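You operate a simulated robot arm through the tools that you are given. There is no shell and no other tool. Be economical: measure what you need, move in short steps, check, and stop when the job is done.

The job below is to be done with a simulated robot arm. You get a single attempt, and the scene is never put back.

JOB
Empty the olives jar, then stand it in the jars box.
Fine: the dregs go into the slop cup; the lid ends shut; leave the corn jar as it is.
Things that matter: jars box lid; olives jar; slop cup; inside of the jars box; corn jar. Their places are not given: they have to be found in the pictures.

Only the result counts: the job must be done as asked and must still hold three seconds after the hand-in. Knocking over, shifting, dropping, spilling or breaking anything else fails it. A push-on lid holds only when it is set on centred and level and pressed home; a screw cap is set on level and turned clockwise until tight.

ROBOT AND FRAMES
A 7-joint arm with a two-finger parallel gripper, fixed in place. Base frame: the origin is at the foot of the arm, x ahead of it, y to its left, z up. Units: mm, degrees, N and s.
With the tool pointing down near the work surface it reaches from about 180 to 600 mm from the base axis. Its first joint turns from -66.0 to 66.0 degrees. Payload 1.57 kg.
The tool frame sits at the grasp point between the pads (the TCP): z along the fingers, y along the line on which they close. The tips reach 30 mm beyond it. Largest opening 110 mm; finger width 24, thickness 12; the body of the gripper, 48 by 112 mm, starts 78 mm behind the TCP.
Orientation is told as [roll, pitch, yaw] about the base's x, y, z axes, in that order, counted from this pose: with the fingers straight down and closing along the base's y, the tool's x points along the base's -x, its y along +y and its z along -z.

CONTROLS
- The arm moves only by the tool send_rows. Its argument "deltas" is a list of rows, each a list of 7 numbers: the shift along the base's x, y, z in mm, then the turn, a rotation vector about the base's x, y, z in degrees, then the opening, from 0 (shut) to 1 (fully open). In form: [[dx, dy, dz, rx, ry, rz, claw], ...]. A call has 1 to 12 rows; each row shifts and turns the commanded pose from where the row before left it. Rows are played at 5 a second. More than 50 mm and 8.6 degrees between two rows, or a gripper value outside its range, and nothing of the call is played. Where a pose cannot be reached the arm comes as near as it can. A force on the tool above 70 N (or 10 N above the force at the start of the call, whichever is more), or a blocked arm, ends the call early, and 0.2 s more pass. Each finger travels about 108 mm/s and halts on what it meets, pressing with about 27 N; the grip force reading is that of the motor and also rises with nothing between the fingers. The clock runs only during rows and for 0.2 s after the last one: add rows that do not move to give the fingers time. It gives the time, the measured TCP pose, the force on the tool (base axes), the opening and the grip force at its end, in the units of the frame above (readings bear some noise).
- Cameras (640 x 400 px; columns grow to the right, rows downward): "scene" is fixed at [168, -398.4, 1397]; the picture's right is [0.74, -0.67, 0.00], its down [-0.44, -0.48, -0.76] and it looks along [0.51, 0.56, -0.65] (base axes); focal length 312 px, centre (320, 200). "wrist" rides on the gripper at [70, 16, -141] in the tool frame; the picture's right is [-0.23, 0.97, 0.00], its down [-0.85, -0.20, -0.48] and it looks along [-0.47, -0.11, 0.88] (tool axes); focal length 222 px, centre (320, 200).
- snapshot(camera): a new picture of that camera. It takes no simulated time.
- point_at(camera, pixels): for up to 12 pixels [column, row] of the newest picture of that camera ("zoom" is the newest enlarged one), the place [x, y, z] in the base frame of the surface seen there, good to about 2 mm. It takes no simulated time.
- enlarge(camera, box): a new picture of the part [left, top, right, bottom] of that camera's present view, enlarged. It takes no simulated time.
- finish_job(): hands the job in; it is judged then, once.

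Keep the steps short. Do not move on a guess: measure, check each grasp and each placing, and mend mistakes. In all there are 80 turns and 54 pictures (those below and enlarged ones count). Leave the gripper open and the arm clear of the work at the hand-in unless told otherwise, and finish with a single line.

The tools are called after "Call:" as a command line: name --pt "numbers of a row" for each row, then --argument value for the rest, lists and objects as JSON in quotes. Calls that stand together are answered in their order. send_rows: Moves the arm, as the interface text tells. Its arguments: {"type":"object","properties":{"deltas":{"type":"array","items":{"type":"array","items":{"type":"number"}}}},"required":["deltas"]} The other tools are called the same way: snapshot (camera) takes a picture; point_at (camera, pixels) gives the place of the surface under pixels of a picture; enlarge (camera, box) takes an enlarged picture of a part of a camera's view; finish_job () hands the job in.

At the start:

```text
time: 0.0
tcp_pos: [383.1, 261.0, 1029.7]
ee_rot: [0.1, 0.0, -0.1]
wrist_force: [0.8, -0.5, 0.3]
width: 109.9
gripper_force: 0.0
```

scene: 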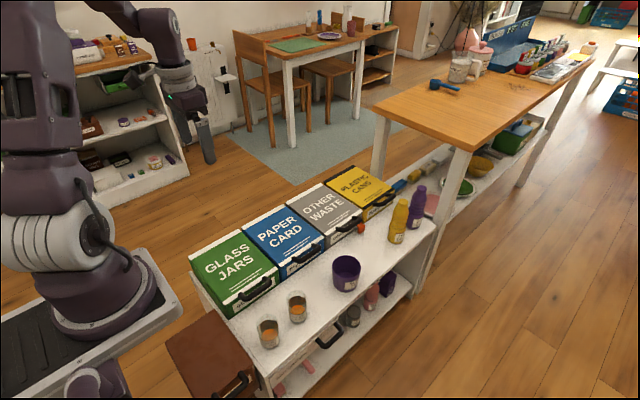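
wrist: 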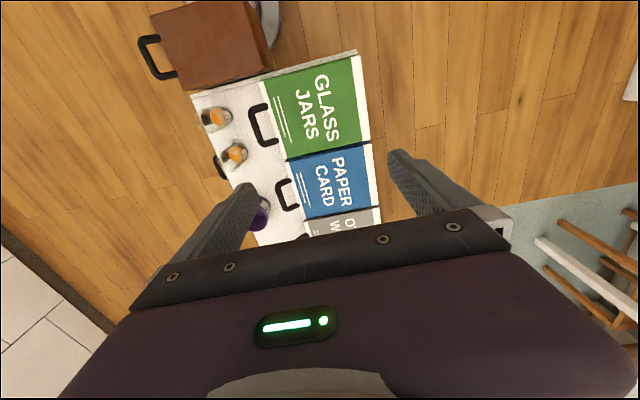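

The work area is visible: a green box marked GLASS JARS, two jars and a purple cup. I'll enlarge those parts to read the labels.

Call:
enlarge --camera "scene" --box '[180, 220, 380, 360]'

Call:
enlarge --camera "wrist" --box '[180, 40, 400, 240]'

```text
2.86 times, centred on (280, 290) of scene
```

zoom: 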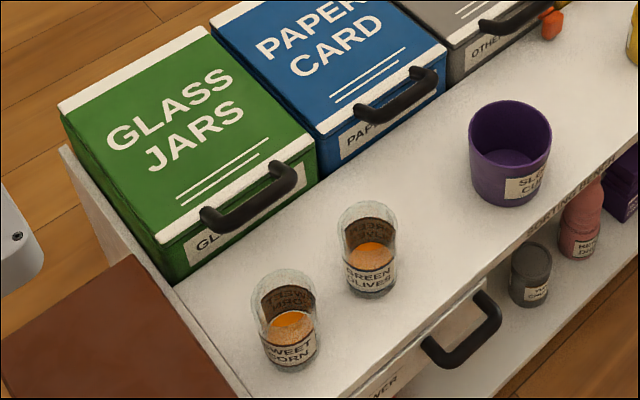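

```text
2.00 times, centred on (290, 140) of wrist
```

zoom: 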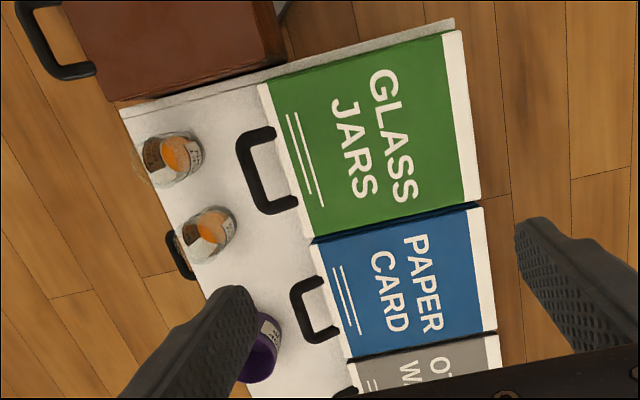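

The olives jar is the one nearer the slop cup, and the corn jar is in the corner. I'll enlarge the scene again so I can measure on it.

Call:
enlarge --camera "scene" --box '[180, 220, 380, 360]'

Call:
point_at --camera "zoom" --pixels '[[62, 110], [204, 30], [315, 153], [162, 234], [207, 217], [290, 172], [250, 208], [367, 239], [372, 285], [376, 298], [289, 311], [291, 360]]'

Call:
point_at --camera "zoom" --pixels '[[340, 222], [396, 224], [368, 203], [371, 252], [471, 125], [549, 128], [511, 102], [505, 152], [510, 165], [505, 205], [440, 230], [180, 284]]'

Call:
point_at --camera "zoom" --pixels '[[200, 262], [230, 232], [298, 190], [240, 198], [270, 180], [240, 225], [262, 178], [220, 205], [255, 305], [316, 305], [400, 300], [240, 398]]'

```text
2.86 times, centred on (280, 290) of scene
```

zoom: 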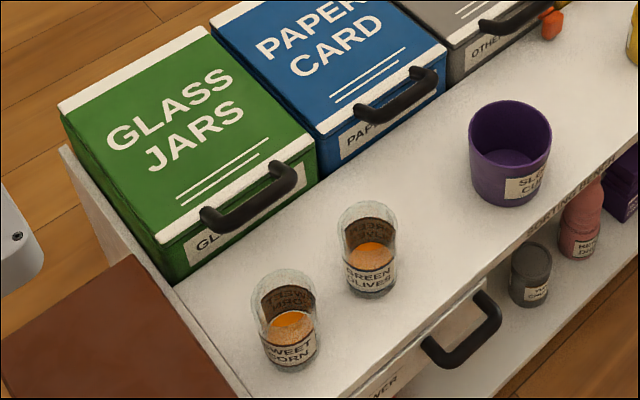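

```text
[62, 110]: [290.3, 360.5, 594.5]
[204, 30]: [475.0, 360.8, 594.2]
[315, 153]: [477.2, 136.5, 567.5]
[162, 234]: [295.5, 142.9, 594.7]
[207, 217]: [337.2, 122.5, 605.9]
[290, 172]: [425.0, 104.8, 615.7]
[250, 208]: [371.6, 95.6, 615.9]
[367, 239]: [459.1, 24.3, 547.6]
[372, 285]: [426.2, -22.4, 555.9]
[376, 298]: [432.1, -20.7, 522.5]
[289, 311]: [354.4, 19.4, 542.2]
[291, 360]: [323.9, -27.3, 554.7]
```

```text
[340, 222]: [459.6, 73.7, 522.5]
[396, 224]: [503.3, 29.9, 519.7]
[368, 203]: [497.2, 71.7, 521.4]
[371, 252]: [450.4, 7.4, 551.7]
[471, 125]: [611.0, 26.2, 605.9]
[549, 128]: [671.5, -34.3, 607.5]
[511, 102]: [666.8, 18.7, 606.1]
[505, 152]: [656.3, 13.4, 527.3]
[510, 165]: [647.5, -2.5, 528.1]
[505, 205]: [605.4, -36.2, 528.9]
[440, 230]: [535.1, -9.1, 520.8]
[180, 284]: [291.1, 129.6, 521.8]
```

```text
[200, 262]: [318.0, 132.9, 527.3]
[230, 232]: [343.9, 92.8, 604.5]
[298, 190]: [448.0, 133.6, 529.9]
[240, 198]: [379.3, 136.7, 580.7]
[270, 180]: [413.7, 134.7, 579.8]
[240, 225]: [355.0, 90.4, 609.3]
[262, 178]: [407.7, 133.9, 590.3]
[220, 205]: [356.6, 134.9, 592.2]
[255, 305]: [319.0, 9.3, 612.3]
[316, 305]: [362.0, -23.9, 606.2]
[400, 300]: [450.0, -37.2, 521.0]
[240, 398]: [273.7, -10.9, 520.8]
```

The green lid top is at z≈594, spanning x 291–477 and y 137–361, with its handle at the front (y≈95–135). I'll move the wrist camera over the jars for a closer look, staying well above everything.

Call:
send_rows --pt "-8 -28 -30 0 0 0 1" --pt "-8 -28 -30 0 0 0 1" --pt "-8 -28 -30 0 0 0 1" --pt "-8 -28 -30 0 0 0 1" --pt "-8 -28 -30 0 0 0 1" --pt "-8 -28 -30 0 0 0 1" --pt "-8 -28 -30 0 0 0 1" --pt "0 0 0 0 0 0 1"

Call:
snapshot --camera "wrist"

```text
time: 1.8
tcp_pos: [326.6, 63.0, 817.2]
ee_rot: [0.0, 0.0, 0.0]
wrist_force: [-0.5, -0.5, 0.4]
width: 109.9
gripper_force: 0.0
```

```text
48 pictures are left
```

wrist: 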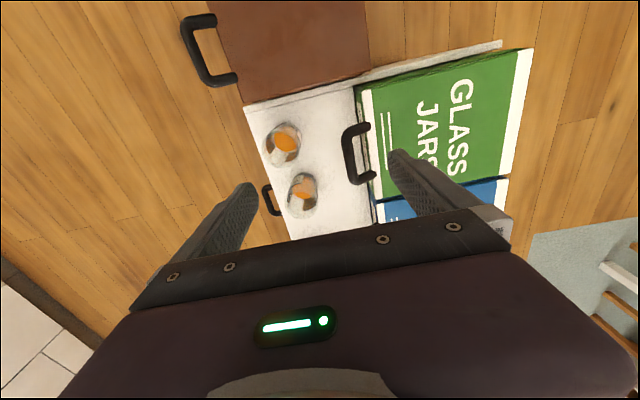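

The jars are at about (283,143) and (302,193). I'll enlarge that part and measure the jars and handle.

Call:
enlarge --camera "wrist" --box '[240, 90, 400, 240]'

```text
2.67 times, centred on (320, 165) of wrist
```

zoom: 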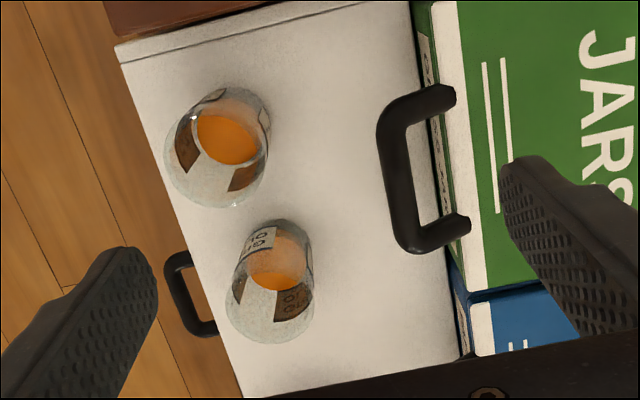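

I'll measure the handle bar, jar surfaces and table edges in this view.

Call:
point_at --camera "zoom" --pixels '[[390, 140], [400, 190], [408, 235], [450, 97], [465, 226], [415, 100], [435, 240], [382, 165], [412, 165], [460, 180], [448, 160], [430, 150]]'

Call:
point_at --camera "zoom" --pixels '[[280, 221], [270, 243], [280, 278], [290, 300], [265, 335], [228, 295], [312, 290], [262, 245], [225, 135], [187, 145], [215, 200], [245, 178]]'

Call:
point_at --camera "scene" --pixels '[[287, 296], [296, 290], [307, 296], [296, 303], [345, 262]]'

```text
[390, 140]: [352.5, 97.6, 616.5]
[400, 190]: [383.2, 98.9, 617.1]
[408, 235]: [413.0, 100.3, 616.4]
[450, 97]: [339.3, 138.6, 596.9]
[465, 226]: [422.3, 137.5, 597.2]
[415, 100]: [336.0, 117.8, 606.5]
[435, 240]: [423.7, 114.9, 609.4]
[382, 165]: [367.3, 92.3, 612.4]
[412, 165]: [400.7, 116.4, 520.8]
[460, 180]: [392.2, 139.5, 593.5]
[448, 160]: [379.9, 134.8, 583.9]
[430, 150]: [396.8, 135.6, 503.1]
```

```text
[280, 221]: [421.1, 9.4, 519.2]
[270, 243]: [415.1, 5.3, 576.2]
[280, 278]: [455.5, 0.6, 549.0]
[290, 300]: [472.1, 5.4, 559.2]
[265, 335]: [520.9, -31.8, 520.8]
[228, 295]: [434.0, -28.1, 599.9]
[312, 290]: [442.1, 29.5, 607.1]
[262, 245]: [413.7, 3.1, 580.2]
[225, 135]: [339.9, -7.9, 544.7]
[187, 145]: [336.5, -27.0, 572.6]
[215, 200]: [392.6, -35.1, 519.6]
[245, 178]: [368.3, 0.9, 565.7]
```

```text
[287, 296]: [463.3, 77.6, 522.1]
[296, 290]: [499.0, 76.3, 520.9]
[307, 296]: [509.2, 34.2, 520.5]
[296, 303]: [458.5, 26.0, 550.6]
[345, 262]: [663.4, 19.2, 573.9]
```

Readings: handle bar runs along x≈345–420 at y≈98, z≈610. The olives jar is at about (443,2), radius ≈29, top ≈608. The corn jar is at about (340,-4). The slop cup rim is centred at about (641,-4,607).

The lid comes first. I'll tilt the tool 40° so it reaches for the handle bar from the front, and move to a pre-grasp pose.

Call:
send_rows --pt "12 -4 -15 8 0 0 0.5" --pt "12 -4 -15 8 0 0 0.5" --pt "12 -4 -25 8 0 0 0.5" --pt "12 -4 -25 8 0 0 0.5" --pt "9.4 0 -25 8 0 0 0.5" --pt "0 0 -20 0 0 0 0.5" --pt "0 0 -20 0 0 0 0.5" --pt "0 0 0 0 0 0 0.5"

Call:
snapshot --camera "scene"

Call:
snapshot --camera "wrist"

```text
time: 3.6
tcp_pos: [385.0, 48.7, 673.4]
ee_rot: [40.0, 0.0, 0.0]
wrist_force: [-0.3, 0.1, -0.6]
width: 55.2
gripper_force: 0.1
```

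```text
46 pictures are left
```

scene: 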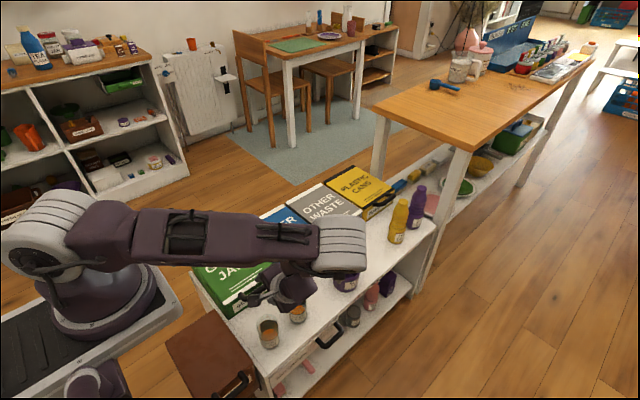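

```text
45 pictures are left
```

wrist: 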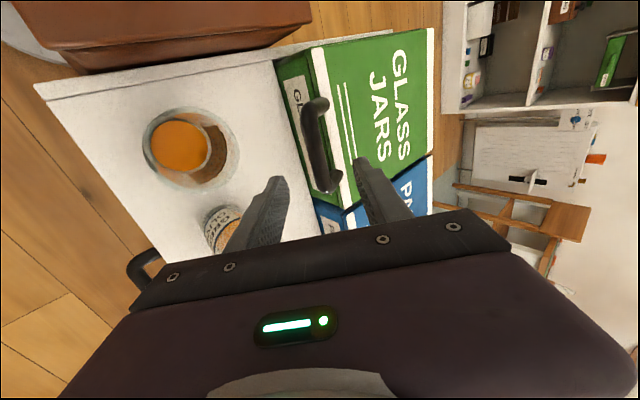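

The fingers straddle the bar line at (320,150). I'll advance about 70 mm along the tool axis, then close.

Call:
send_rows --pt "-1 14 -18 0 0 0 0.5" --pt "0 14 -18 0 0 0 0.5" --pt "0 15 -18.5 0 0 0 0.5" --pt "0 0 0 0 0 0 0.5"

Call:
snapshot --camera "wrist"

```text
time: 4.6
tcp_pos: [384.5, 91.5, 619.2]
ee_rot: [40.1, 0.0, 0.0]
wrist_force: [-0.2, -0.1, 0.1]
width: 55.1
gripper_force: 0.1
```

```text
44 pictures are left
```

wrist: 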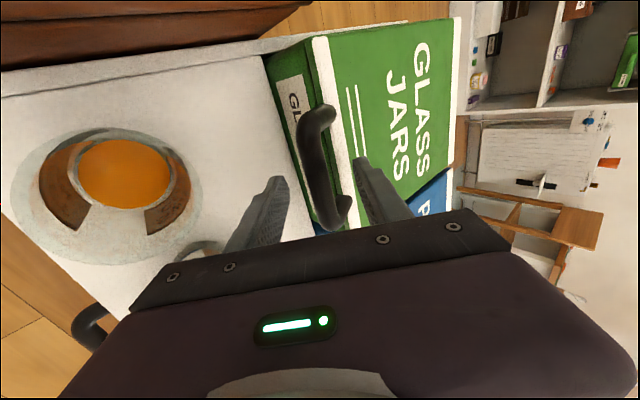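

The bar is between the fingers with no contact yet. I'll close on it.

Call:
send_rows --pt "0 0 0 0 0 0 0.3" --pt "0 0 0 0 0 0 0.1" --pt "0 0 0 0 0 0 0.0" --pt "0 0 0 0 0 0 0.0"

```text
time: 5.6
tcp_pos: [383.4, 91.7, 620.3]
ee_rot: [40.0, 0.0, 0.1]
wrist_force: [-0.2, -1.9, -0.9]
width: 17.7
gripper_force: 31.8
```

Bar held (17.7 mm wide, 32 N). I'll try the first 8° of the swing about an assumed hinge at y≈361, z≈592.

Call:
send_rows --pt "0 2.6 18.7 -4 0 0 0" --pt "0 3.9 18.5 -4 0 0 0" --pt "0 0 0 0 0 0 0"

Call:
snapshot --camera "wrist"

Call:
snapshot --camera "scene"

```text
time: 6.4
tcp_pos: [383.2, 97.3, 658.1]
ee_rot: [32.1, -0.1, 0.0]
wrist_force: [9.9, 7.4, -2.0]
width: 17.5
gripper_force: 32.4
```

```text
43 pictures are left
```

wrist: 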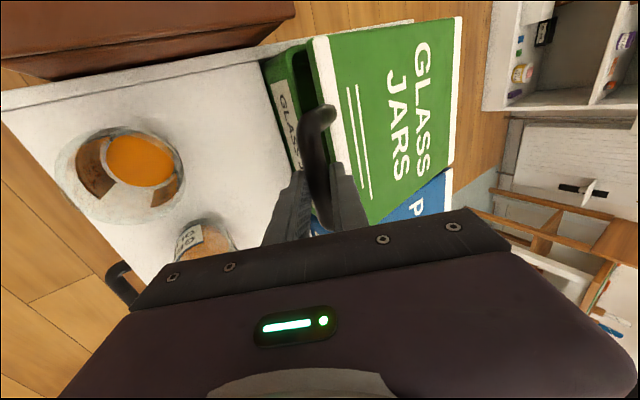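

```text
42 pictures are left
```

scene: 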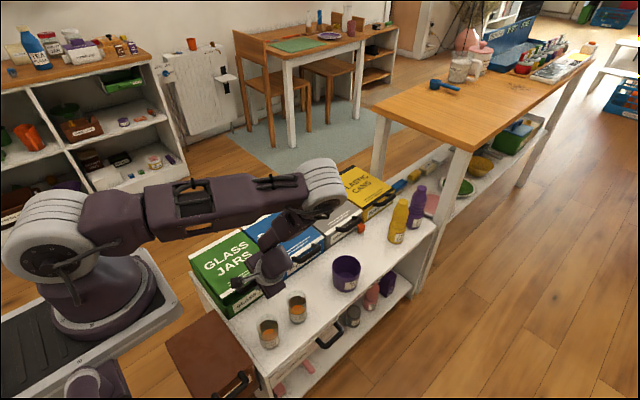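

The lid is hinged at the back and swings freely. I'll continue the arc to about 56°.

Call:
send_rows --pt "0 8.3 27.1 -6 0 0 0" --pt "0 11.1 26.1 -6 0 0 0" --pt "0 13.7 24.8 -6 0 0 0" --pt "0 16.3 23.2 -6 0 0 0" --pt "0 18.6 21.4 -6 0 0 0" --pt "0 20.7 19.3 -6 0 0 0" --pt "0 22.6 17.1 -6 0 0 0" --pt "0 24.3 14.6 -6 0 0 0" --pt "0 0 0 0 0 0 0"

```text
time: 8.4
tcp_pos: [382.9, 232.7, 831.6]
ee_rot: [-16.2, 0.1, 0.0]
wrist_force: [-0.1, -20.9, 32.3]
width: 17.8
gripper_force: 32.4
```

A small radial force (~38 N) is pushing the hand outward, so the true hinge is slightly higher or farther back than I assumed. I'll continue with small outward corrections.

Call:
send_rows --pt "0 24.5 14.5 -5 0 0 0" --pt "0 26 11.7 -5 0 0 0" --pt "0 27.4 8.4 -5 0 0 0" --pt "0 28 5.4 -5 0 0 0"

Call:
snapshot --camera "scene"

```text
time: 9.4
tcp_pos: [382.7, 341.2, 866.4]
ee_rot: [-35.8, 0.0, -0.1]
wrist_force: [9.9, 3.2, -30.7]
width: 17.5
gripper_force: 31.5
```

```text
41 pictures are left
```

scene: 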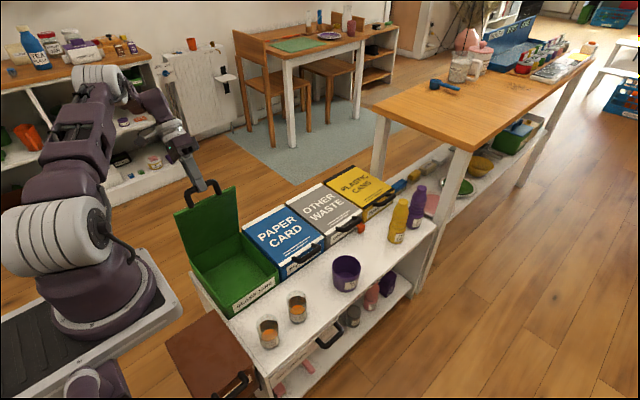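

The lid is at about 80° and the box interior is visible. I'll carry on past vertical to about 100°, easing slightly inward.

Call:
send_rows --pt "0 28 -1.5 -5 0 0 0" --pt "0 27.5 -2.5 -5 0 0 0" --pt "0 27.5 -5.5 -5 0 0 0" --pt "0 13 -4 -3 0 0 0"

Call:
snapshot --camera "scene"

```text
time: 10.4
tcp_pos: [361.3, 345.5, 865.5]
ee_rot: [-48.9, 0.7, 1.4]
wrist_force: [14.8, 4.3, -41.8]
width: 18.0
gripper_force: 32.5
out of reach, approached as far as the arm can: row 1, 2, 3, 4
```

```text
40 pictures are left
```

scene: 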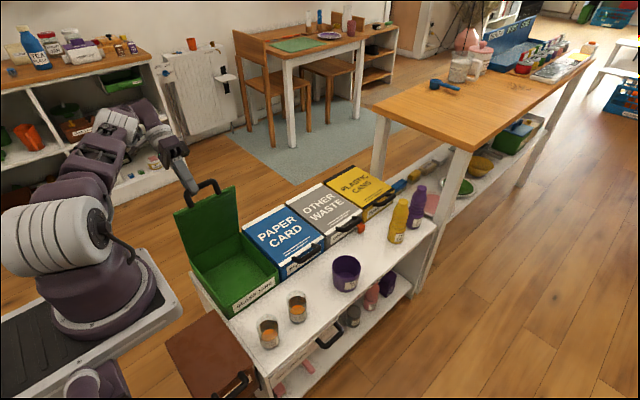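

The wrist tilt put row 1 out of reach and the tool slid a bit along the bar. I'll send a null row with slight un-tilt to see where the commanded pose really is.

Call:
send_rows --pt "0 0 0 4 0 0 0"

```text
time: 10.8
tcp_pos: [360.2, 346.7, 868.4]
ee_rot: [-46.5, 0.5, 1.4]
wrist_force: [5.4, 5.1, -39.2]
width: 17.8
gripper_force: 32.6
```

No out-of-reach now, so the command follows the achieved pose. I'll turn the hand upright about the bar, letting it pivot in the grip.

Call:
send_rows --pt "0 -1 0 6 0 0 0" --pt "0 -1 0 6 0 0 0" --pt "0 -1 0 6 0 0 0" --pt "0 -1 0.3 6 0 0 0" --pt "0 -1 0.3 6 0 0 0" --pt "0 -1 0.3 6 0 0 0"

```text
time: 12.2
tcp_pos: [360.9, 337.5, 872.2]
ee_rot: [-10.7, -0.5, 1.2]
wrist_force: [-0.1, -2.3, 2.2]
width: 17.5
gripper_force: 32.5
```

Forces are near zero. I'll move along the arc over vertical with the tool near upright.

Call:
send_rows --pt "0 14 1 2 0 0 0" --pt "0 14 0.6 2 0 0 0" --pt "0 14 -0.5 2 0 0 0" --pt "0 13.6 -0.9 2 0 0 0" --pt "0 13.6 -1.8 2 0 0 0" --pt "0 13.6 -2.5 2 0 0 0"

Call:
snapshot --camera "scene"

```text
time: 13.2
tcp_pos: [362.2, 374.7, 868.7]
ee_rot: [-5.6, -0.1, 0.6]
wrist_force: [-5.6, -26.9, 23.6]
width: 17.5
gripper_force: 32.4
stopped in row 5: the force on the tool passed its limit (the readings are from after the stop); the commanded pose is now the measured one
```

```text
39 pictures are left
```

scene: 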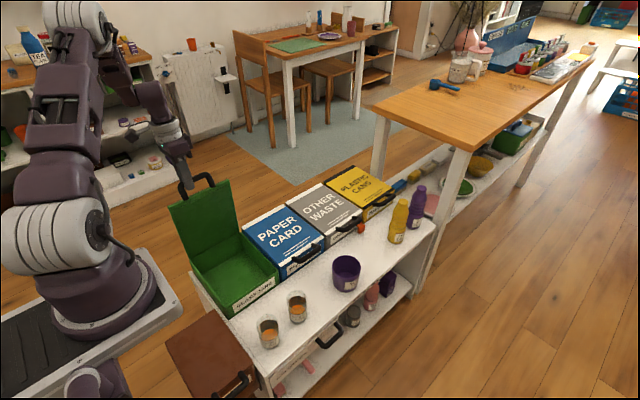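

Something resisted at about 90°; perhaps it is the hinge stop. I'll push gently once more to tell.

Call:
send_rows --pt "0 5 0 0 0 0 0" --pt "0 5 -0.5 0 0 0 0" --pt "0 5 -0.5 0 0 0 0"

```text
time: 13.8
tcp_pos: [362.7, 375.4, 868.7]
ee_rot: [-6.9, 0.1, 0.3]
wrist_force: [-5.7, -22.3, 23.1]
width: 17.7
gripper_force: 32.7
stopped in row 2: the force on the tool passed its limit (the readings are from after the stop); the commanded pose is now the measured one
```

It's firm. I'll measure the lid's angle from points on its inner face in the scene picture.

Call:
snapshot --camera "scene"

Call:
point_at --camera "scene" --pixels '[[205, 197], [210, 215], [212, 235], [200, 250], [180, 215], [225, 240], [210, 285], [240, 270], [235, 290], [200, 272], [262, 275], [232, 310]]'

```text
38 pictures are left
```

scene: 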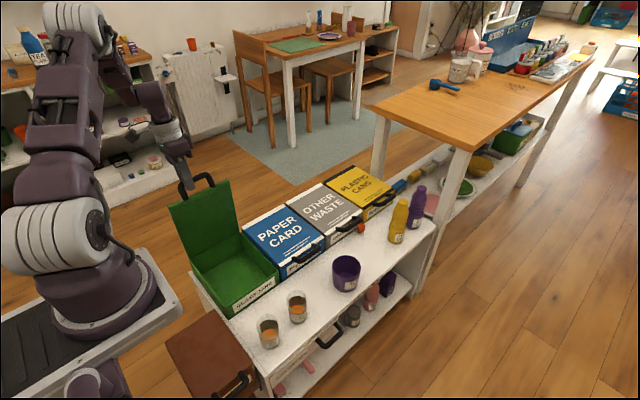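

```text
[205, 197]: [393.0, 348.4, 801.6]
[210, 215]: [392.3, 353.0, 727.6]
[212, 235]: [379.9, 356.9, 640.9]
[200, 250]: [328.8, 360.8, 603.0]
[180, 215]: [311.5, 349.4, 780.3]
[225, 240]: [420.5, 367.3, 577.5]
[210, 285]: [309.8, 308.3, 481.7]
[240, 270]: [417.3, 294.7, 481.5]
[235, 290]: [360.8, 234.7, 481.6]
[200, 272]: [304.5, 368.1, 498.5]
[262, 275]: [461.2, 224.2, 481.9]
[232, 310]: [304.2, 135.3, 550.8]
```

The lid is about 3° short of vertical. I'll relieve the vertical force first (up 2 mm), then push back gently again.

Call:
send_rows --pt "0 -1 2 0 0 0 0" --pt "0 0 0 0 0 0 0"

Call:
send_rows --pt "0 4 0.5 0 0 0 0" --pt "0 4 0.5 0 0 0 0" --pt "0 4 0 0 0 0 0"

```text
time: 14.4
tcp_pos: [362.5, 374.9, 868.5]
ee_rot: [-6.9, 0.1, 0.5]
wrist_force: [-0.7, -23.9, -16.6]
width: 17.7
gripper_force: 32.3
```

```text
time: 15.2
tcp_pos: [363.0, 375.3, 867.9]
ee_rot: [-8.6, 0.3, 0.1]
wrist_force: [-3.2, -22.0, 15.2]
width: 17.3
gripper_force: 32.2
stopped in row 3: the force on the tool passed its limit (the readings are from after the stop); the commanded pose is now the measured one
```

It's a firm stop at about y=375. I'll loosen the fingers a little, with the bar still caged, to see whether the lid stays put by itself.

Call:
send_rows --pt "0 0 0 0 0 0 0.4" --pt "0 0 0 0 0 0 0.4" --pt "0 0 0 0 0 0 0.4" --pt "0 0 0 0 0 0 0.4"

Call:
enlarge --camera "scene" --box '[120, 140, 280, 320]'

Call:
point_at --camera "scene" --pixels '[[205, 197], [212, 235]]'

```text
time: 16.2
tcp_pos: [362.7, 380.1, 868.6]
ee_rot: [-8.2, 0.2, 0.2]
wrist_force: [-0.7, 0.2, -0.2]
width: 44.0
gripper_force: 0.0
```

```text
2.22 times, centred on (200, 230) of scene
```

zoom: 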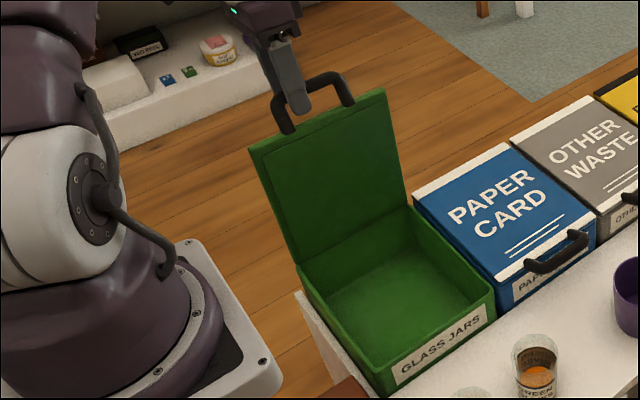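

```text
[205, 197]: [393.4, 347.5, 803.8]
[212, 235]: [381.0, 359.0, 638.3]
```

Force is zero and the lid did not move. I'll withdraw upward along the tool axis slowly and check again.

Call:
send_rows --pt "0 2 15 0 0 0 0.4" --pt "0 3 20 0 0 0 0.4" --pt "0 3 20 0 0 0 0.4" --pt "0 0 30 0 0 0 0.4" --pt "0 0 0 0 0 0 0.4" --pt "0 0 0 0 0 0 0.4"

Call:
enlarge --camera "scene" --box '[120, 140, 280, 320]'

Call:
point_at --camera "zoom" --pixels '[[330, 127], [340, 240], [430, 300], [345, 290], [350, 77], [400, 385], [395, 355], [440, 290], [490, 300]]'

```text
time: 17.6
tcp_pos: [361.0, 385.5, 953.4]
ee_rot: [-8.2, 0.4, 0.2]
wrist_force: [-0.8, -0.1, -0.2]
width: 43.8
gripper_force: 0.1
```

```text
2.22 times, centred on (200, 230) of scene
```

zoom: 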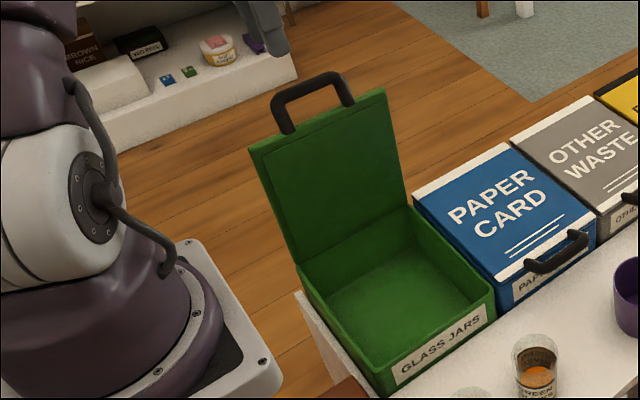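

```text
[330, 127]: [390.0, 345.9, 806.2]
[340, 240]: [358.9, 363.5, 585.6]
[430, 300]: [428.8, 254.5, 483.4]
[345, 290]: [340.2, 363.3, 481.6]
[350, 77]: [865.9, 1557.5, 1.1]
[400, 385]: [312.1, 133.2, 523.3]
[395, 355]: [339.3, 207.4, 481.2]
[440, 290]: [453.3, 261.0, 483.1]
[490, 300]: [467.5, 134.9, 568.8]
```

The lid stays open by itself. The box floor is at z≈482, recessed below the table, so an 88 mm jar fits under the lid. Next I'll bring the hand to the front of the olives jar (−y side), turning it to close along x.

Call:
send_rows --pt "6.8 -43 0 8.2 0 0 0.7" --pt "6.8 -43 0 0 0 -8.2 0.7" --pt "6.8 -43 0 0 0 -8.2 0.7" --pt "6.8 -43 0 0 0 -8.2 0.7" --pt "6.8 -43 -15 0 0 -8.2 0.7" --pt "6.8 -43 -15 0 0 -8.2 0.7" --pt "6.8 -43 -15 0 0 -8.2 0.7" --pt "6.8 -43 -15 0 0 -8.2 0.7" --pt "6.8 -43 -15 0 0 -8.2 0.7" --pt "6.8 -43 -15 0 0 -8.2 0.7" --pt "6.8 -43 -15 0 0 -8.2 0.7" --pt "6.8 -43 -15 0 0 -8.2 0.7"

Call:
send_rows --pt "0 -5 -5 8.2 0 0 0.7" --pt "0 -5 -5 8.2 0 0 0.7" --pt "0 0 -5 8.2 0 0 0.7" --pt "0 0 -5 8.2 0 0 0.7" --pt "0 0 -5 8.2 0 0 0.7" --pt "0 0 -5 8.2 0 0 0.7" --pt "0 0 -5 8.2 0 0 0.7" --pt "0 0 -5 8.2 0 0 0.7" --pt "0 0 0 0 0 0 0.7"

Call:
snapshot --camera "scene"

Call:
snapshot --camera "wrist"

```text
time: 20.2
tcp_pos: [444.5, -131.8, 832.0]
ee_rot: [0.0, 0.2, -89.9]
wrist_force: [0.2, -0.3, -0.2]
width: 76.9
gripper_force: 0.1
```

```text
time: 22.2
tcp_pos: [443.8, -139.8, 793.4]
ee_rot: [0.2, 66.1, -89.8]
wrist_force: [0.6, 0.7, 0.1]
width: 77.0
gripper_force: 0.1
```

```text
35 pictures are left
```

scene: 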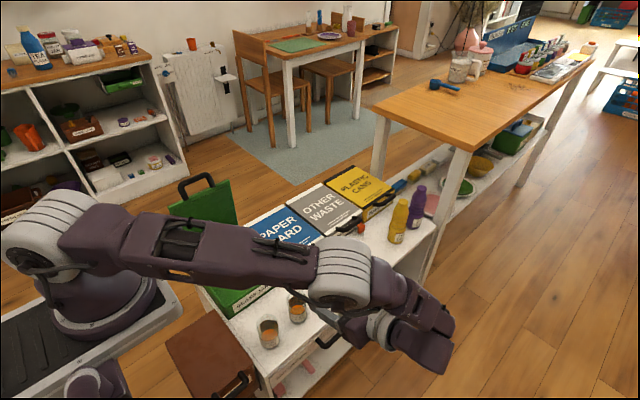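

```text
34 pictures are left
```

wrist: 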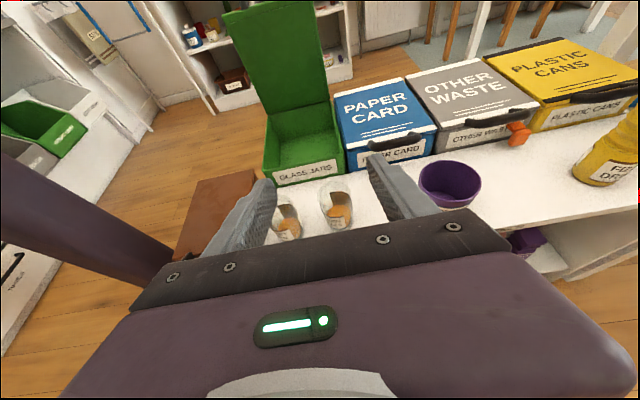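

The orientation is as intended, with the hand pointing at the jar from the front. I'll enlarge to measure the olives jar and the cup.

Call:
enlarge --camera "wrist" --box '[250, 130, 500, 270]'

```text
2.56 times, centred on (375, 200) of wrist
```

zoom: 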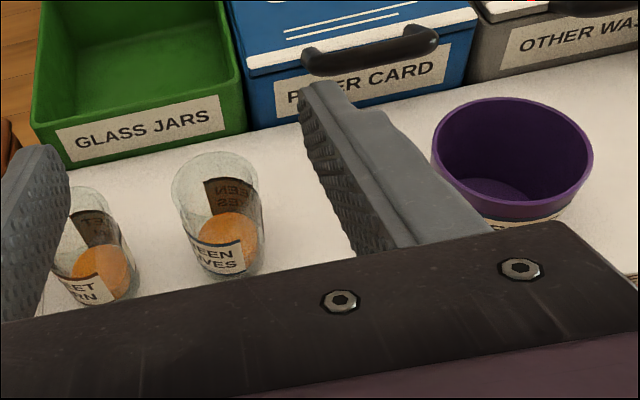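

Call:
point_at --camera "zoom" --pixels '[[192, 246], [216, 256], [239, 246], [192, 265], [240, 268], [173, 180], [257, 178], [215, 153], [215, 205], [230, 195], [230, 230], [100, 290]]'

Call:
point_at --camera "zoom" --pixels '[[434, 150], [590, 168], [515, 100], [510, 205], [490, 185], [140, 290], [270, 270], [130, 180]]'

```text
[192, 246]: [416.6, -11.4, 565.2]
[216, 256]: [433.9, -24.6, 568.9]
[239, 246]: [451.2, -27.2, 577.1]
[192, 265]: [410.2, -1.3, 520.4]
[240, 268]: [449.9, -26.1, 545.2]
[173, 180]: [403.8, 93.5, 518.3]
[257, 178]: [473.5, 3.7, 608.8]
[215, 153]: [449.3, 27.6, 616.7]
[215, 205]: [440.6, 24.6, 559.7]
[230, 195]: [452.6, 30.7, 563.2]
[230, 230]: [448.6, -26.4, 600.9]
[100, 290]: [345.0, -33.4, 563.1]
```

```text
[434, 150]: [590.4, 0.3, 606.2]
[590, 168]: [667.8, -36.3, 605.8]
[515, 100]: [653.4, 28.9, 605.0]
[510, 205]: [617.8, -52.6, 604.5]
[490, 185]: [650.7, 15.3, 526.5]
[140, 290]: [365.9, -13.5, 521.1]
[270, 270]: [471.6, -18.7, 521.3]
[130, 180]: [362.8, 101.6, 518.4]
```

Circle fits: olives jar centre ≈(443.5, 2), r≈29.5, top ≈612. Cup rim centre ≈(634,−10), R≈44, z≈606. I'll lower to a standoff 100 mm in front of the jar.

Call:
send_rows --pt "0 12 -45 0 0 0 0.72" --pt "0 13 -46 0 0 0 0.72" --pt "0 12.5 -46 0 0 0 0.72" --pt "0 12.5 -45.7 0 0 0 0.72" --pt "0 0 0 0 0 0 0.72" --pt "0 0 0 0 0 0 0.72"

Call:
snapshot --camera "wrist"

Call:
snapshot --camera "scene"

```text
time: 23.6
tcp_pos: [440.0, -99.9, 661.8]
ee_rot: [0.3, 65.7, -89.8]
wrist_force: [0.2, 0.2, -0.5]
width: 79.1
gripper_force: 0.1
out of reach, approached as far as the arm can: row 3, 4
```

```text
32 pictures are left
```

wrist: 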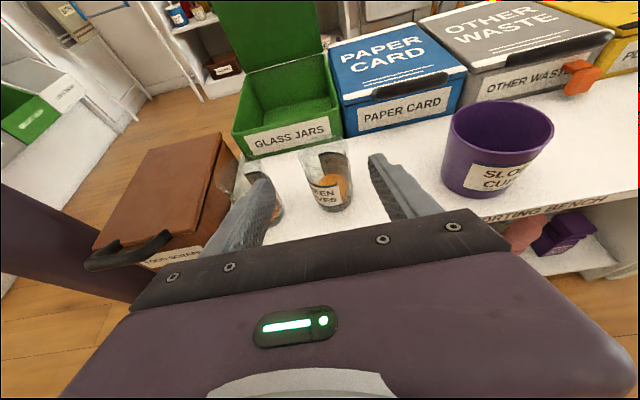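

```text
31 pictures are left
```

scene: 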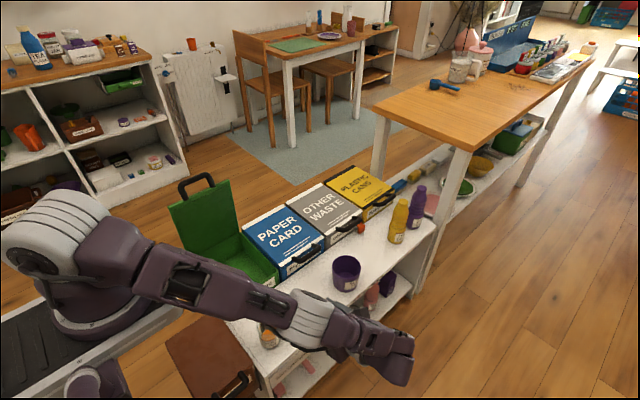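

This pose is beyond the arm's wrist range at this height. A steeper tool (about 48° from vertical) should be reachable and still suits a sideways pour. I'll change the tilt at the standoff.

Call:
send_rows --pt "1.5 5 10 -6 0 0 0.72" --pt "1 8 0 -6 0 0 0.72" --pt "1 8 -10 -6 0 0 0.72" --pt "0 6.5 -22 0 0 0 0.72" --pt "0 0 0 0 0 0 0.72" --pt "0 0 0 0 0 0 0.72"

Call:
snapshot --camera "scene"

Call:
snapshot --camera "wrist"

```text
time: 25.0
tcp_pos: [444.5, -73.1, 643.8]
ee_rot: [0.1, 47.9, -89.9]
wrist_force: [-0.7, 0.4, 0.6]
width: 79.1
gripper_force: 0.0
```

```text
30 pictures are left
```

scene: 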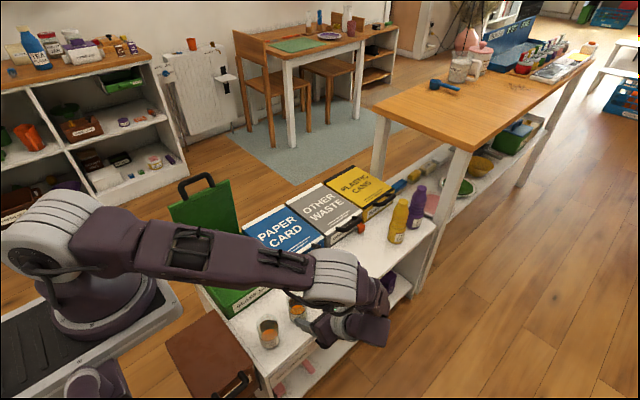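

```text
29 pictures are left
```

wrist: 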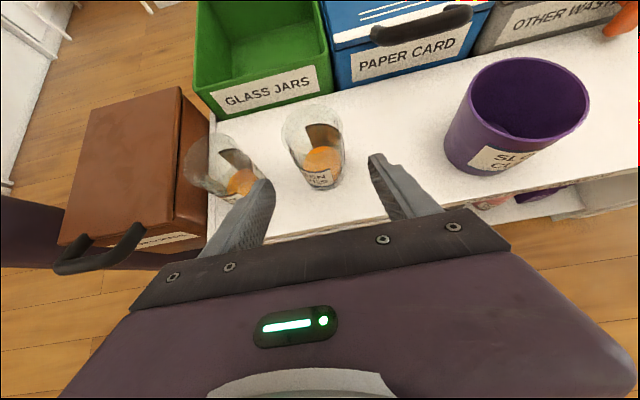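

The arm reaches this. The jar sits midway between the fingers, clear of the corn jar. I'll advance along the tool axis to straddle it.

Call:
send_rows --pt "-1 18.7 -17.5 0 0 0 0.72" --pt "0 18.7 -17.5 0 0 0 0.72" --pt "0 18.7 -17.5 0 0 0 0.72" --pt "0 18.7 -17.5 0 0 0 0.72" --pt "0 0 0 0 0 0 0.72"

Call:
snapshot --camera "wrist"

```text
time: 26.2
tcp_pos: [443.6, 1.7, 572.7]
ee_rot: [0.1, 47.9, -89.9]
wrist_force: [-0.6, 0.0, 0.7]
width: 79.2
gripper_force: 0.1
```

```text
28 pictures are left
```

wrist: 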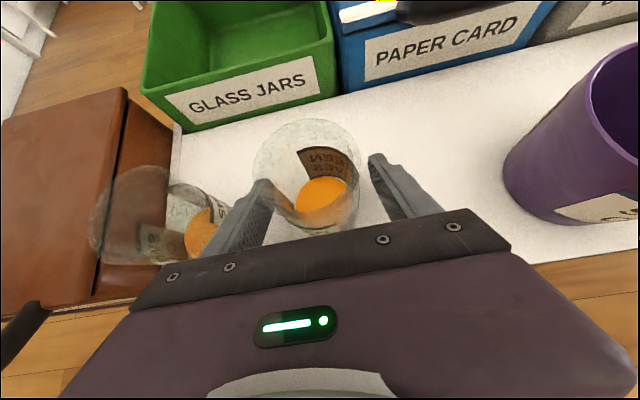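

The jar is between the pads, with no contact force. I'll close gently on it.

Call:
send_rows --pt "0 0 0 0 0 0 0.62" --pt "0 0 0 0 0 0 0.57" --pt "0 0 0 0 0 0 0.52" --pt "0 0 0 0 0 0 0.45" --pt "0 0 0 0 0 0 0.45"

```text
time: 27.4
tcp_pos: [444.8, 0.2, 573.3]
ee_rot: [0.0, 47.8, -89.9]
wrist_force: [0.6, -0.1, 0.2]
width: 55.3
gripper_force: 26.7
```

Gripped at 55.3 mm, 27 N. I'll lift straight up and check.

Call:
send_rows --pt "0 0 15 0 0 0 0.4" --pt "0 0 25 0 0 0 0.4" --pt "0 0 30 0 0 0 0.4" --pt "0 0 30 0 0 0 0.4" --pt "0 0 30 0 0 0 0.4" --pt "0 0 20 0 0 0 0.4" --pt "0 0 0 0 0 0 0.4"

Call:
snapshot --camera "wrist"

Call:
snapshot --camera "scene"

```text
time: 29.0
tcp_pos: [446.1, 1.0, 722.6]
ee_rot: [0.1, 47.9, -89.9]
wrist_force: [0.1, 0.5, -2.2]
width: 55.3
gripper_force: 26.9
```

```text
27 pictures are left
```

wrist: 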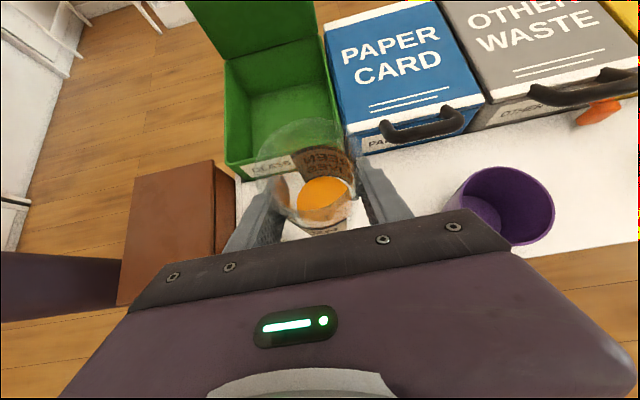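

```text
26 pictures are left
```

scene: 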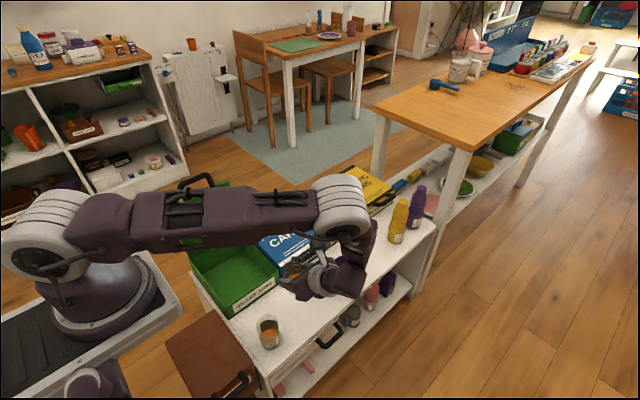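

The jar is held firmly, upright, about 2 N. I'll swing the heading to +x (−90° about z) while moving beside the cup, keeping the jar upright and above the rim.

Call:
send_rows --pt "14 2 2 0 0 -7.5 0.4" --pt "14 2 2 0 0 -7.5 0.4" --pt "14 2 2 0 0 -7.5 0.4" --pt "14 2 2 0 0 -7.5 0.4" --pt "14 2 2 0 0 -7.5 0.4" --pt "14 2 2 0 0 -7.5 0.4" --pt "14 2 2 0 0 -7.5 0.4" --pt "14 2 2 0 0 -7.5 0.4" --pt "14 2 2 0 0 -7.5 0.4" --pt "14 2 2 0 0 -7.5 0.4" --pt "14 2 2 0 0 -7.5 0.4" --pt "14 2 2 0 0 -7.5 0.4"

Call:
snapshot --camera "wrist"

```text
time: 31.6
tcp_pos: [611.3, 25.4, 746.0]
ee_rot: [-0.1, 47.9, 179.9]
wrist_force: [0.4, 0.2, -2.3]
width: 55.1
gripper_force: 27.1
```

```text
25 pictures are left
```

wrist: 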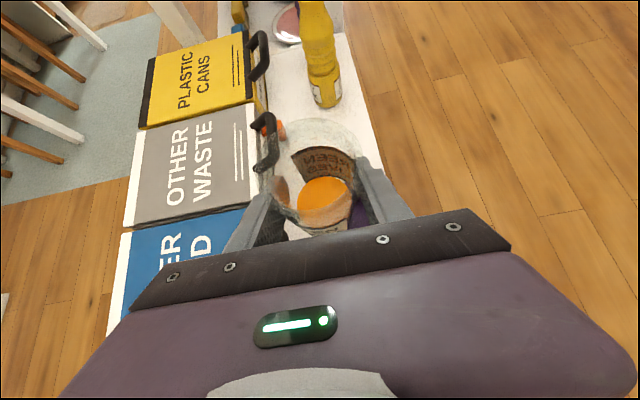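

The heading is now +x, still holding. I'll position at about (634,30,730) and roll the jar 52° toward −y. It won't spill at that angle. Then I'll check.

Call:
send_rows --pt "12 2.5 -8 0 0 0 0.4" --pt "11 2.5 -8 0 0 0 0.4" --pt "0 0 0 6.5 0 0 0.4" --pt "0 0 0 6.5 0 0 0.4" --pt "0 0 0 6.5 0 0 0.4" --pt "0 0 0 6.5 0 0 0.4" --pt "0 0 0 6.5 0 0 0.4" --pt "0 0 0 6.5 0 0 0.4" --pt "0 0 0 6.5 0 0 0.4" --pt "0 0 0 6.5 0 0 0.4" --pt "0 0 0 0 0 0 0.4"

Call:
snapshot --camera "wrist"

Call:
enlarge --camera "scene" --box '[260, 170, 460, 320]'

```text
time: 34.0
tcp_pos: [634.9, 31.1, 729.3]
ee_rot: [-62.4, 27.2, 139.0]
wrist_force: [-1.1, 0.8, -2.4]
width: 55.2
gripper_force: 26.6
```

```text
24 pictures are left
```

wrist: 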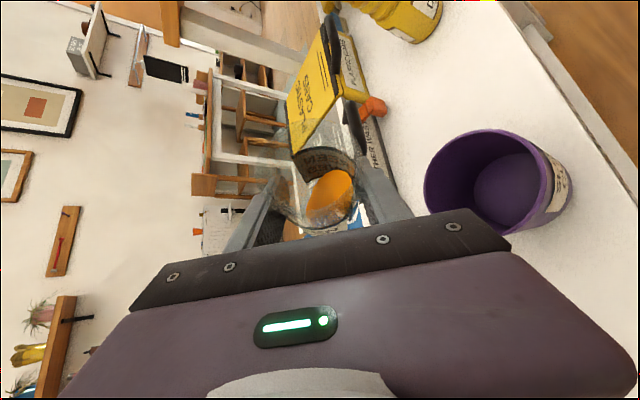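

```text
2.67 times, centred on (360, 245) of scene
```

zoom: 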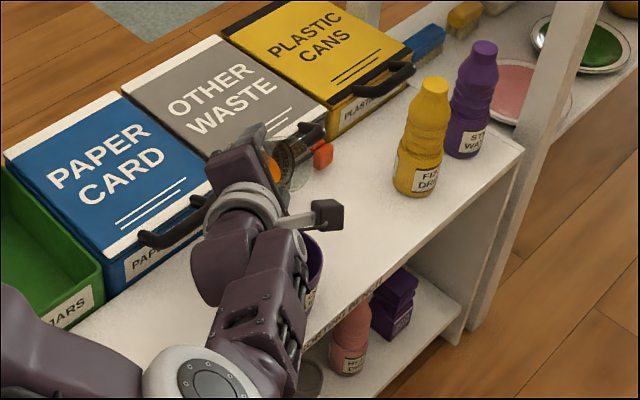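

No spill and the reach is fine. The cup lies below the mouth side. I'll continue the roll slowly to about 90°.

Call:
send_rows --pt "0 0 0 5 0 0 0.4" --pt "0 0 0 5 0 0 0.4" --pt "0 0 0 5 0 0 0.4" --pt "0 0 0 5 0 0 0.4" --pt "0 0 0 5 0 0 0.4" --pt "0 0 0 5 0 0 0.4" --pt "0 0 0 5 0 0 0.4" --pt "0 0 0 5 0 0 0.4"

Call:
snapshot --camera "wrist"

```text
time: 35.8
tcp_pos: [635.8, 29.5, 729.8]
ee_rot: [-91.4, -1.4, 132.1]
wrist_force: [0.0, 0.0, -2.2]
width: 55.0
gripper_force: 27.3
```

```text
22 pictures are left
```

wrist: 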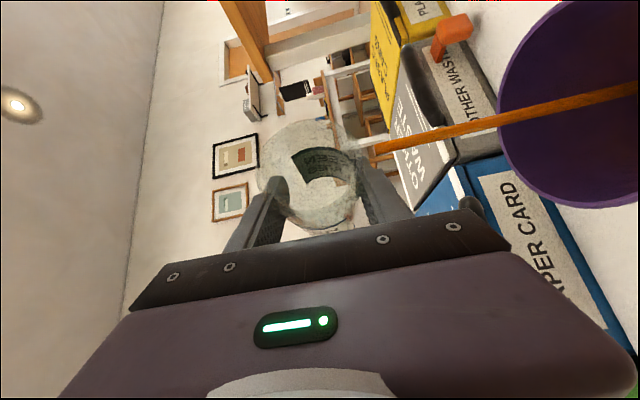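

The stream is falling into the purple cup. I'll finish tipping to about 125° and hold so it drains.

Call:
send_rows --pt "0 0 0 5 0 0 0.4" --pt "0 0 0 5 0 0 0.4" --pt "0 0 0 5 0 0 0.4" --pt "0 0 0 5 0 0 0.4" --pt "0 0 0 5 0 0 0.4" --pt "0 0 0 5 0 0 0.4" --pt "0 0 0 5 0 0 0.4" --pt "0 0 0 0 0 0 0.4" --pt "0 0 0 0 0 0 0.4" --pt "0 0 0 0 0 0 0.4" --pt "0 0 0 0 0 0 0.4" --pt "0 0 0 0 0 0 0.4"

Call:
snapshot --camera "wrist"

```text
time: 38.4
tcp_pos: [624.2, 39.6, 798.4]
ee_rot: [-116.8, -26.4, 138.4]
wrist_force: [0.3, -0.4, -1.7]
width: 55.0
gripper_force: 26.9
out of reach, approached as far as the arm can: row 2, 3, 4, 5, 6, 7
```

```text
21 pictures are left
```

wrist: 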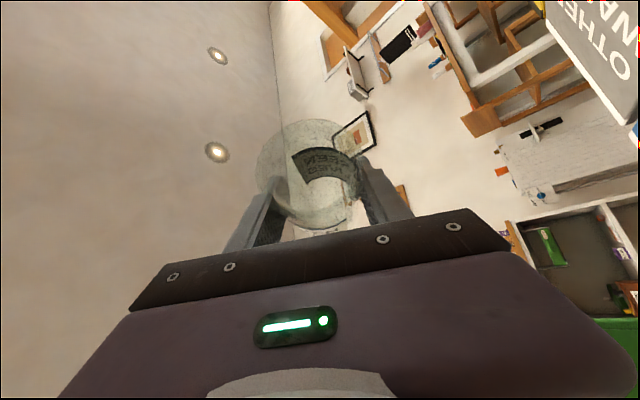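

The arm rose a little at its reach limit, but the jar looks empty. I'll check the scene for spills and see the jar and cup.

Call:
enlarge --camera "scene" --box '[260, 170, 460, 320]'

Call:
enlarge --camera "wrist" --box '[230, 100, 430, 250]'

```text
2.67 times, centred on (360, 245) of scene
```

zoom: 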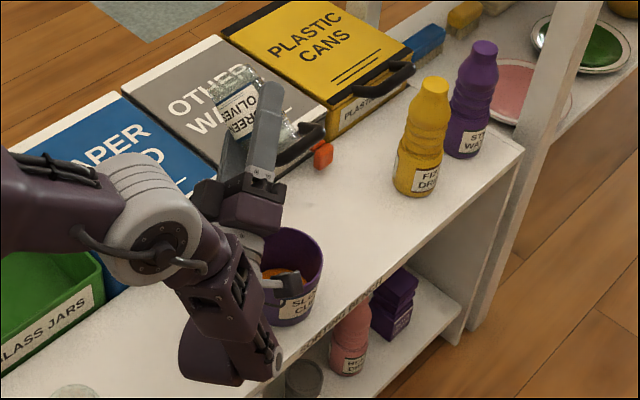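

```text
2.67 times, centred on (330, 175) of wrist
```

zoom: 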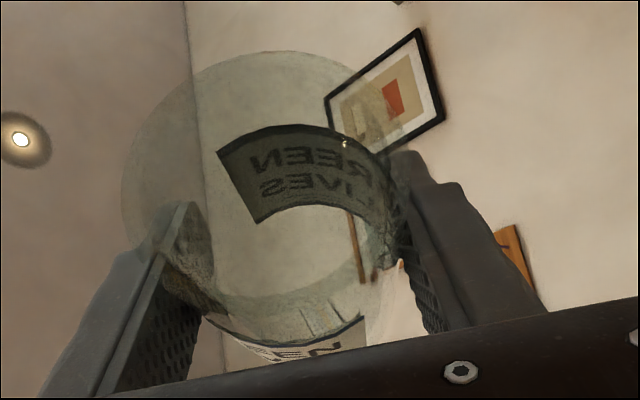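

The jar is empty, the cup holds the orange dregs, and there is no spill. I'll roll back upright while drawing the arm back over the clear table.

Call:
send_rows --pt "-2 0 0 -7.94 0 0 0.4" --pt "-2 0 0 -7.94 0 0 0.4" --pt "-2 0 0 -7.94 0 0 0.4" --pt "-2 0 0 -7.94 0 0 0.4" --pt "-2 0 0 -7.94 0 0 0.4" --pt "-2 0 0 -7.94 0 0 0.4" --pt "-2 0 0 -7.94 0 0 0.4" --pt "-2 0 0 -7.94 0 0 0.4"

Call:
send_rows --pt "-2 0 0 -7.94 0 0 0.4" --pt "-2 0 0 -7.94 0 0 0.4" --pt "-2 0 0 -7.94 0 0 0.4" --pt "-2 0 0 -7.94 0 0 0.4" --pt "-2 0 0 -7.94 0 0 0.4" --pt "-2 0 0 -7.94 0 0 0.4" --pt "-2 0 0 -7.94 0 0 0.4" --pt "-2 0 0 -7.94 0 0 0.4"

```text
time: 40.2
tcp_pos: [608.1, 38.7, 799.0]
ee_rot: [-71.4, 19.5, 135.4]
wrist_force: [1.0, 0.8, -1.2]
width: 55.2
gripper_force: 27.2
```

```text
time: 42.0
tcp_pos: [592.1, 39.3, 799.0]
ee_rot: [0.1, 48.1, -180.0]
wrist_force: [0.1, 0.4, -1.7]
width: 55.1
gripper_force: 27.0
```

The jar is upright again. I'll turn the heading back to +y while moving above the open box's front.

Call:
send_rows --pt "-17 10 -3 0 0 7.5 0.4" --pt "-17 10 -3 0 0 7.5 0.4" --pt "-17 10 -3 0 0 7.5 0.4" --pt "-17 10 -3 0 0 7.5 0.4" --pt "-17 10 -3 0 0 7.5 0.4" --pt "-17 10 -3 0 0 7.5 0.4" --pt "-17 10 -3 0 0 7.5 0.4" --pt "-17 10 -3 0 0 7.5 0.4" --pt "-17 10 -3 0 0 7.5 0.4" --pt "-17 10 -3 0 0 7.5 0.4" --pt "-17 10 -3 0 0 7.5 0.4" --pt "-17 10 -3 0 0 7.5 0.4"

Call:
snapshot --camera "wrist"

Call:
snapshot --camera "scene"

```text
time: 44.6
tcp_pos: [389.8, 161.2, 762.8]
ee_rot: [0.2, 47.8, -89.6]
wrist_force: [0.4, 1.1, -1.3]
width: 55.1
gripper_force: 26.6
```

```text
18 pictures are left
```

wrist: 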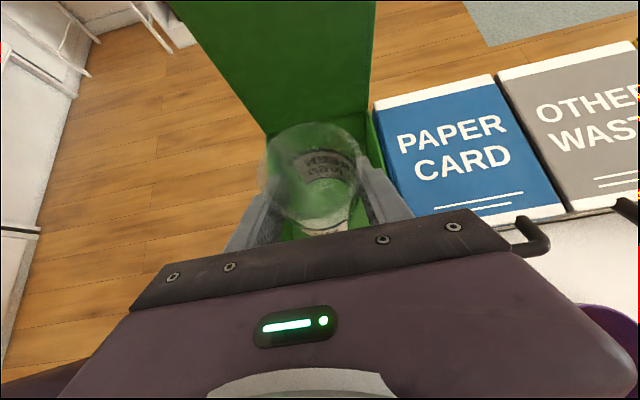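

```text
17 pictures are left
```

scene: 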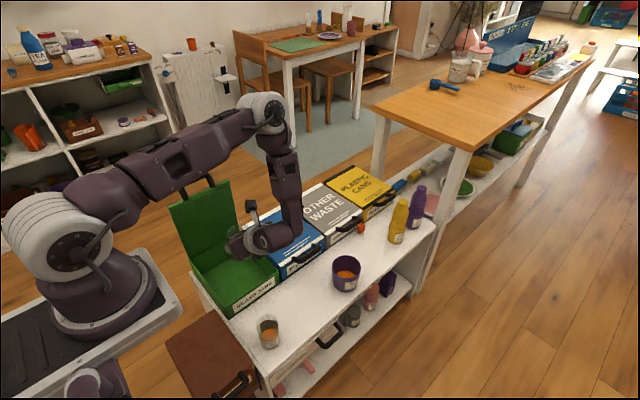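

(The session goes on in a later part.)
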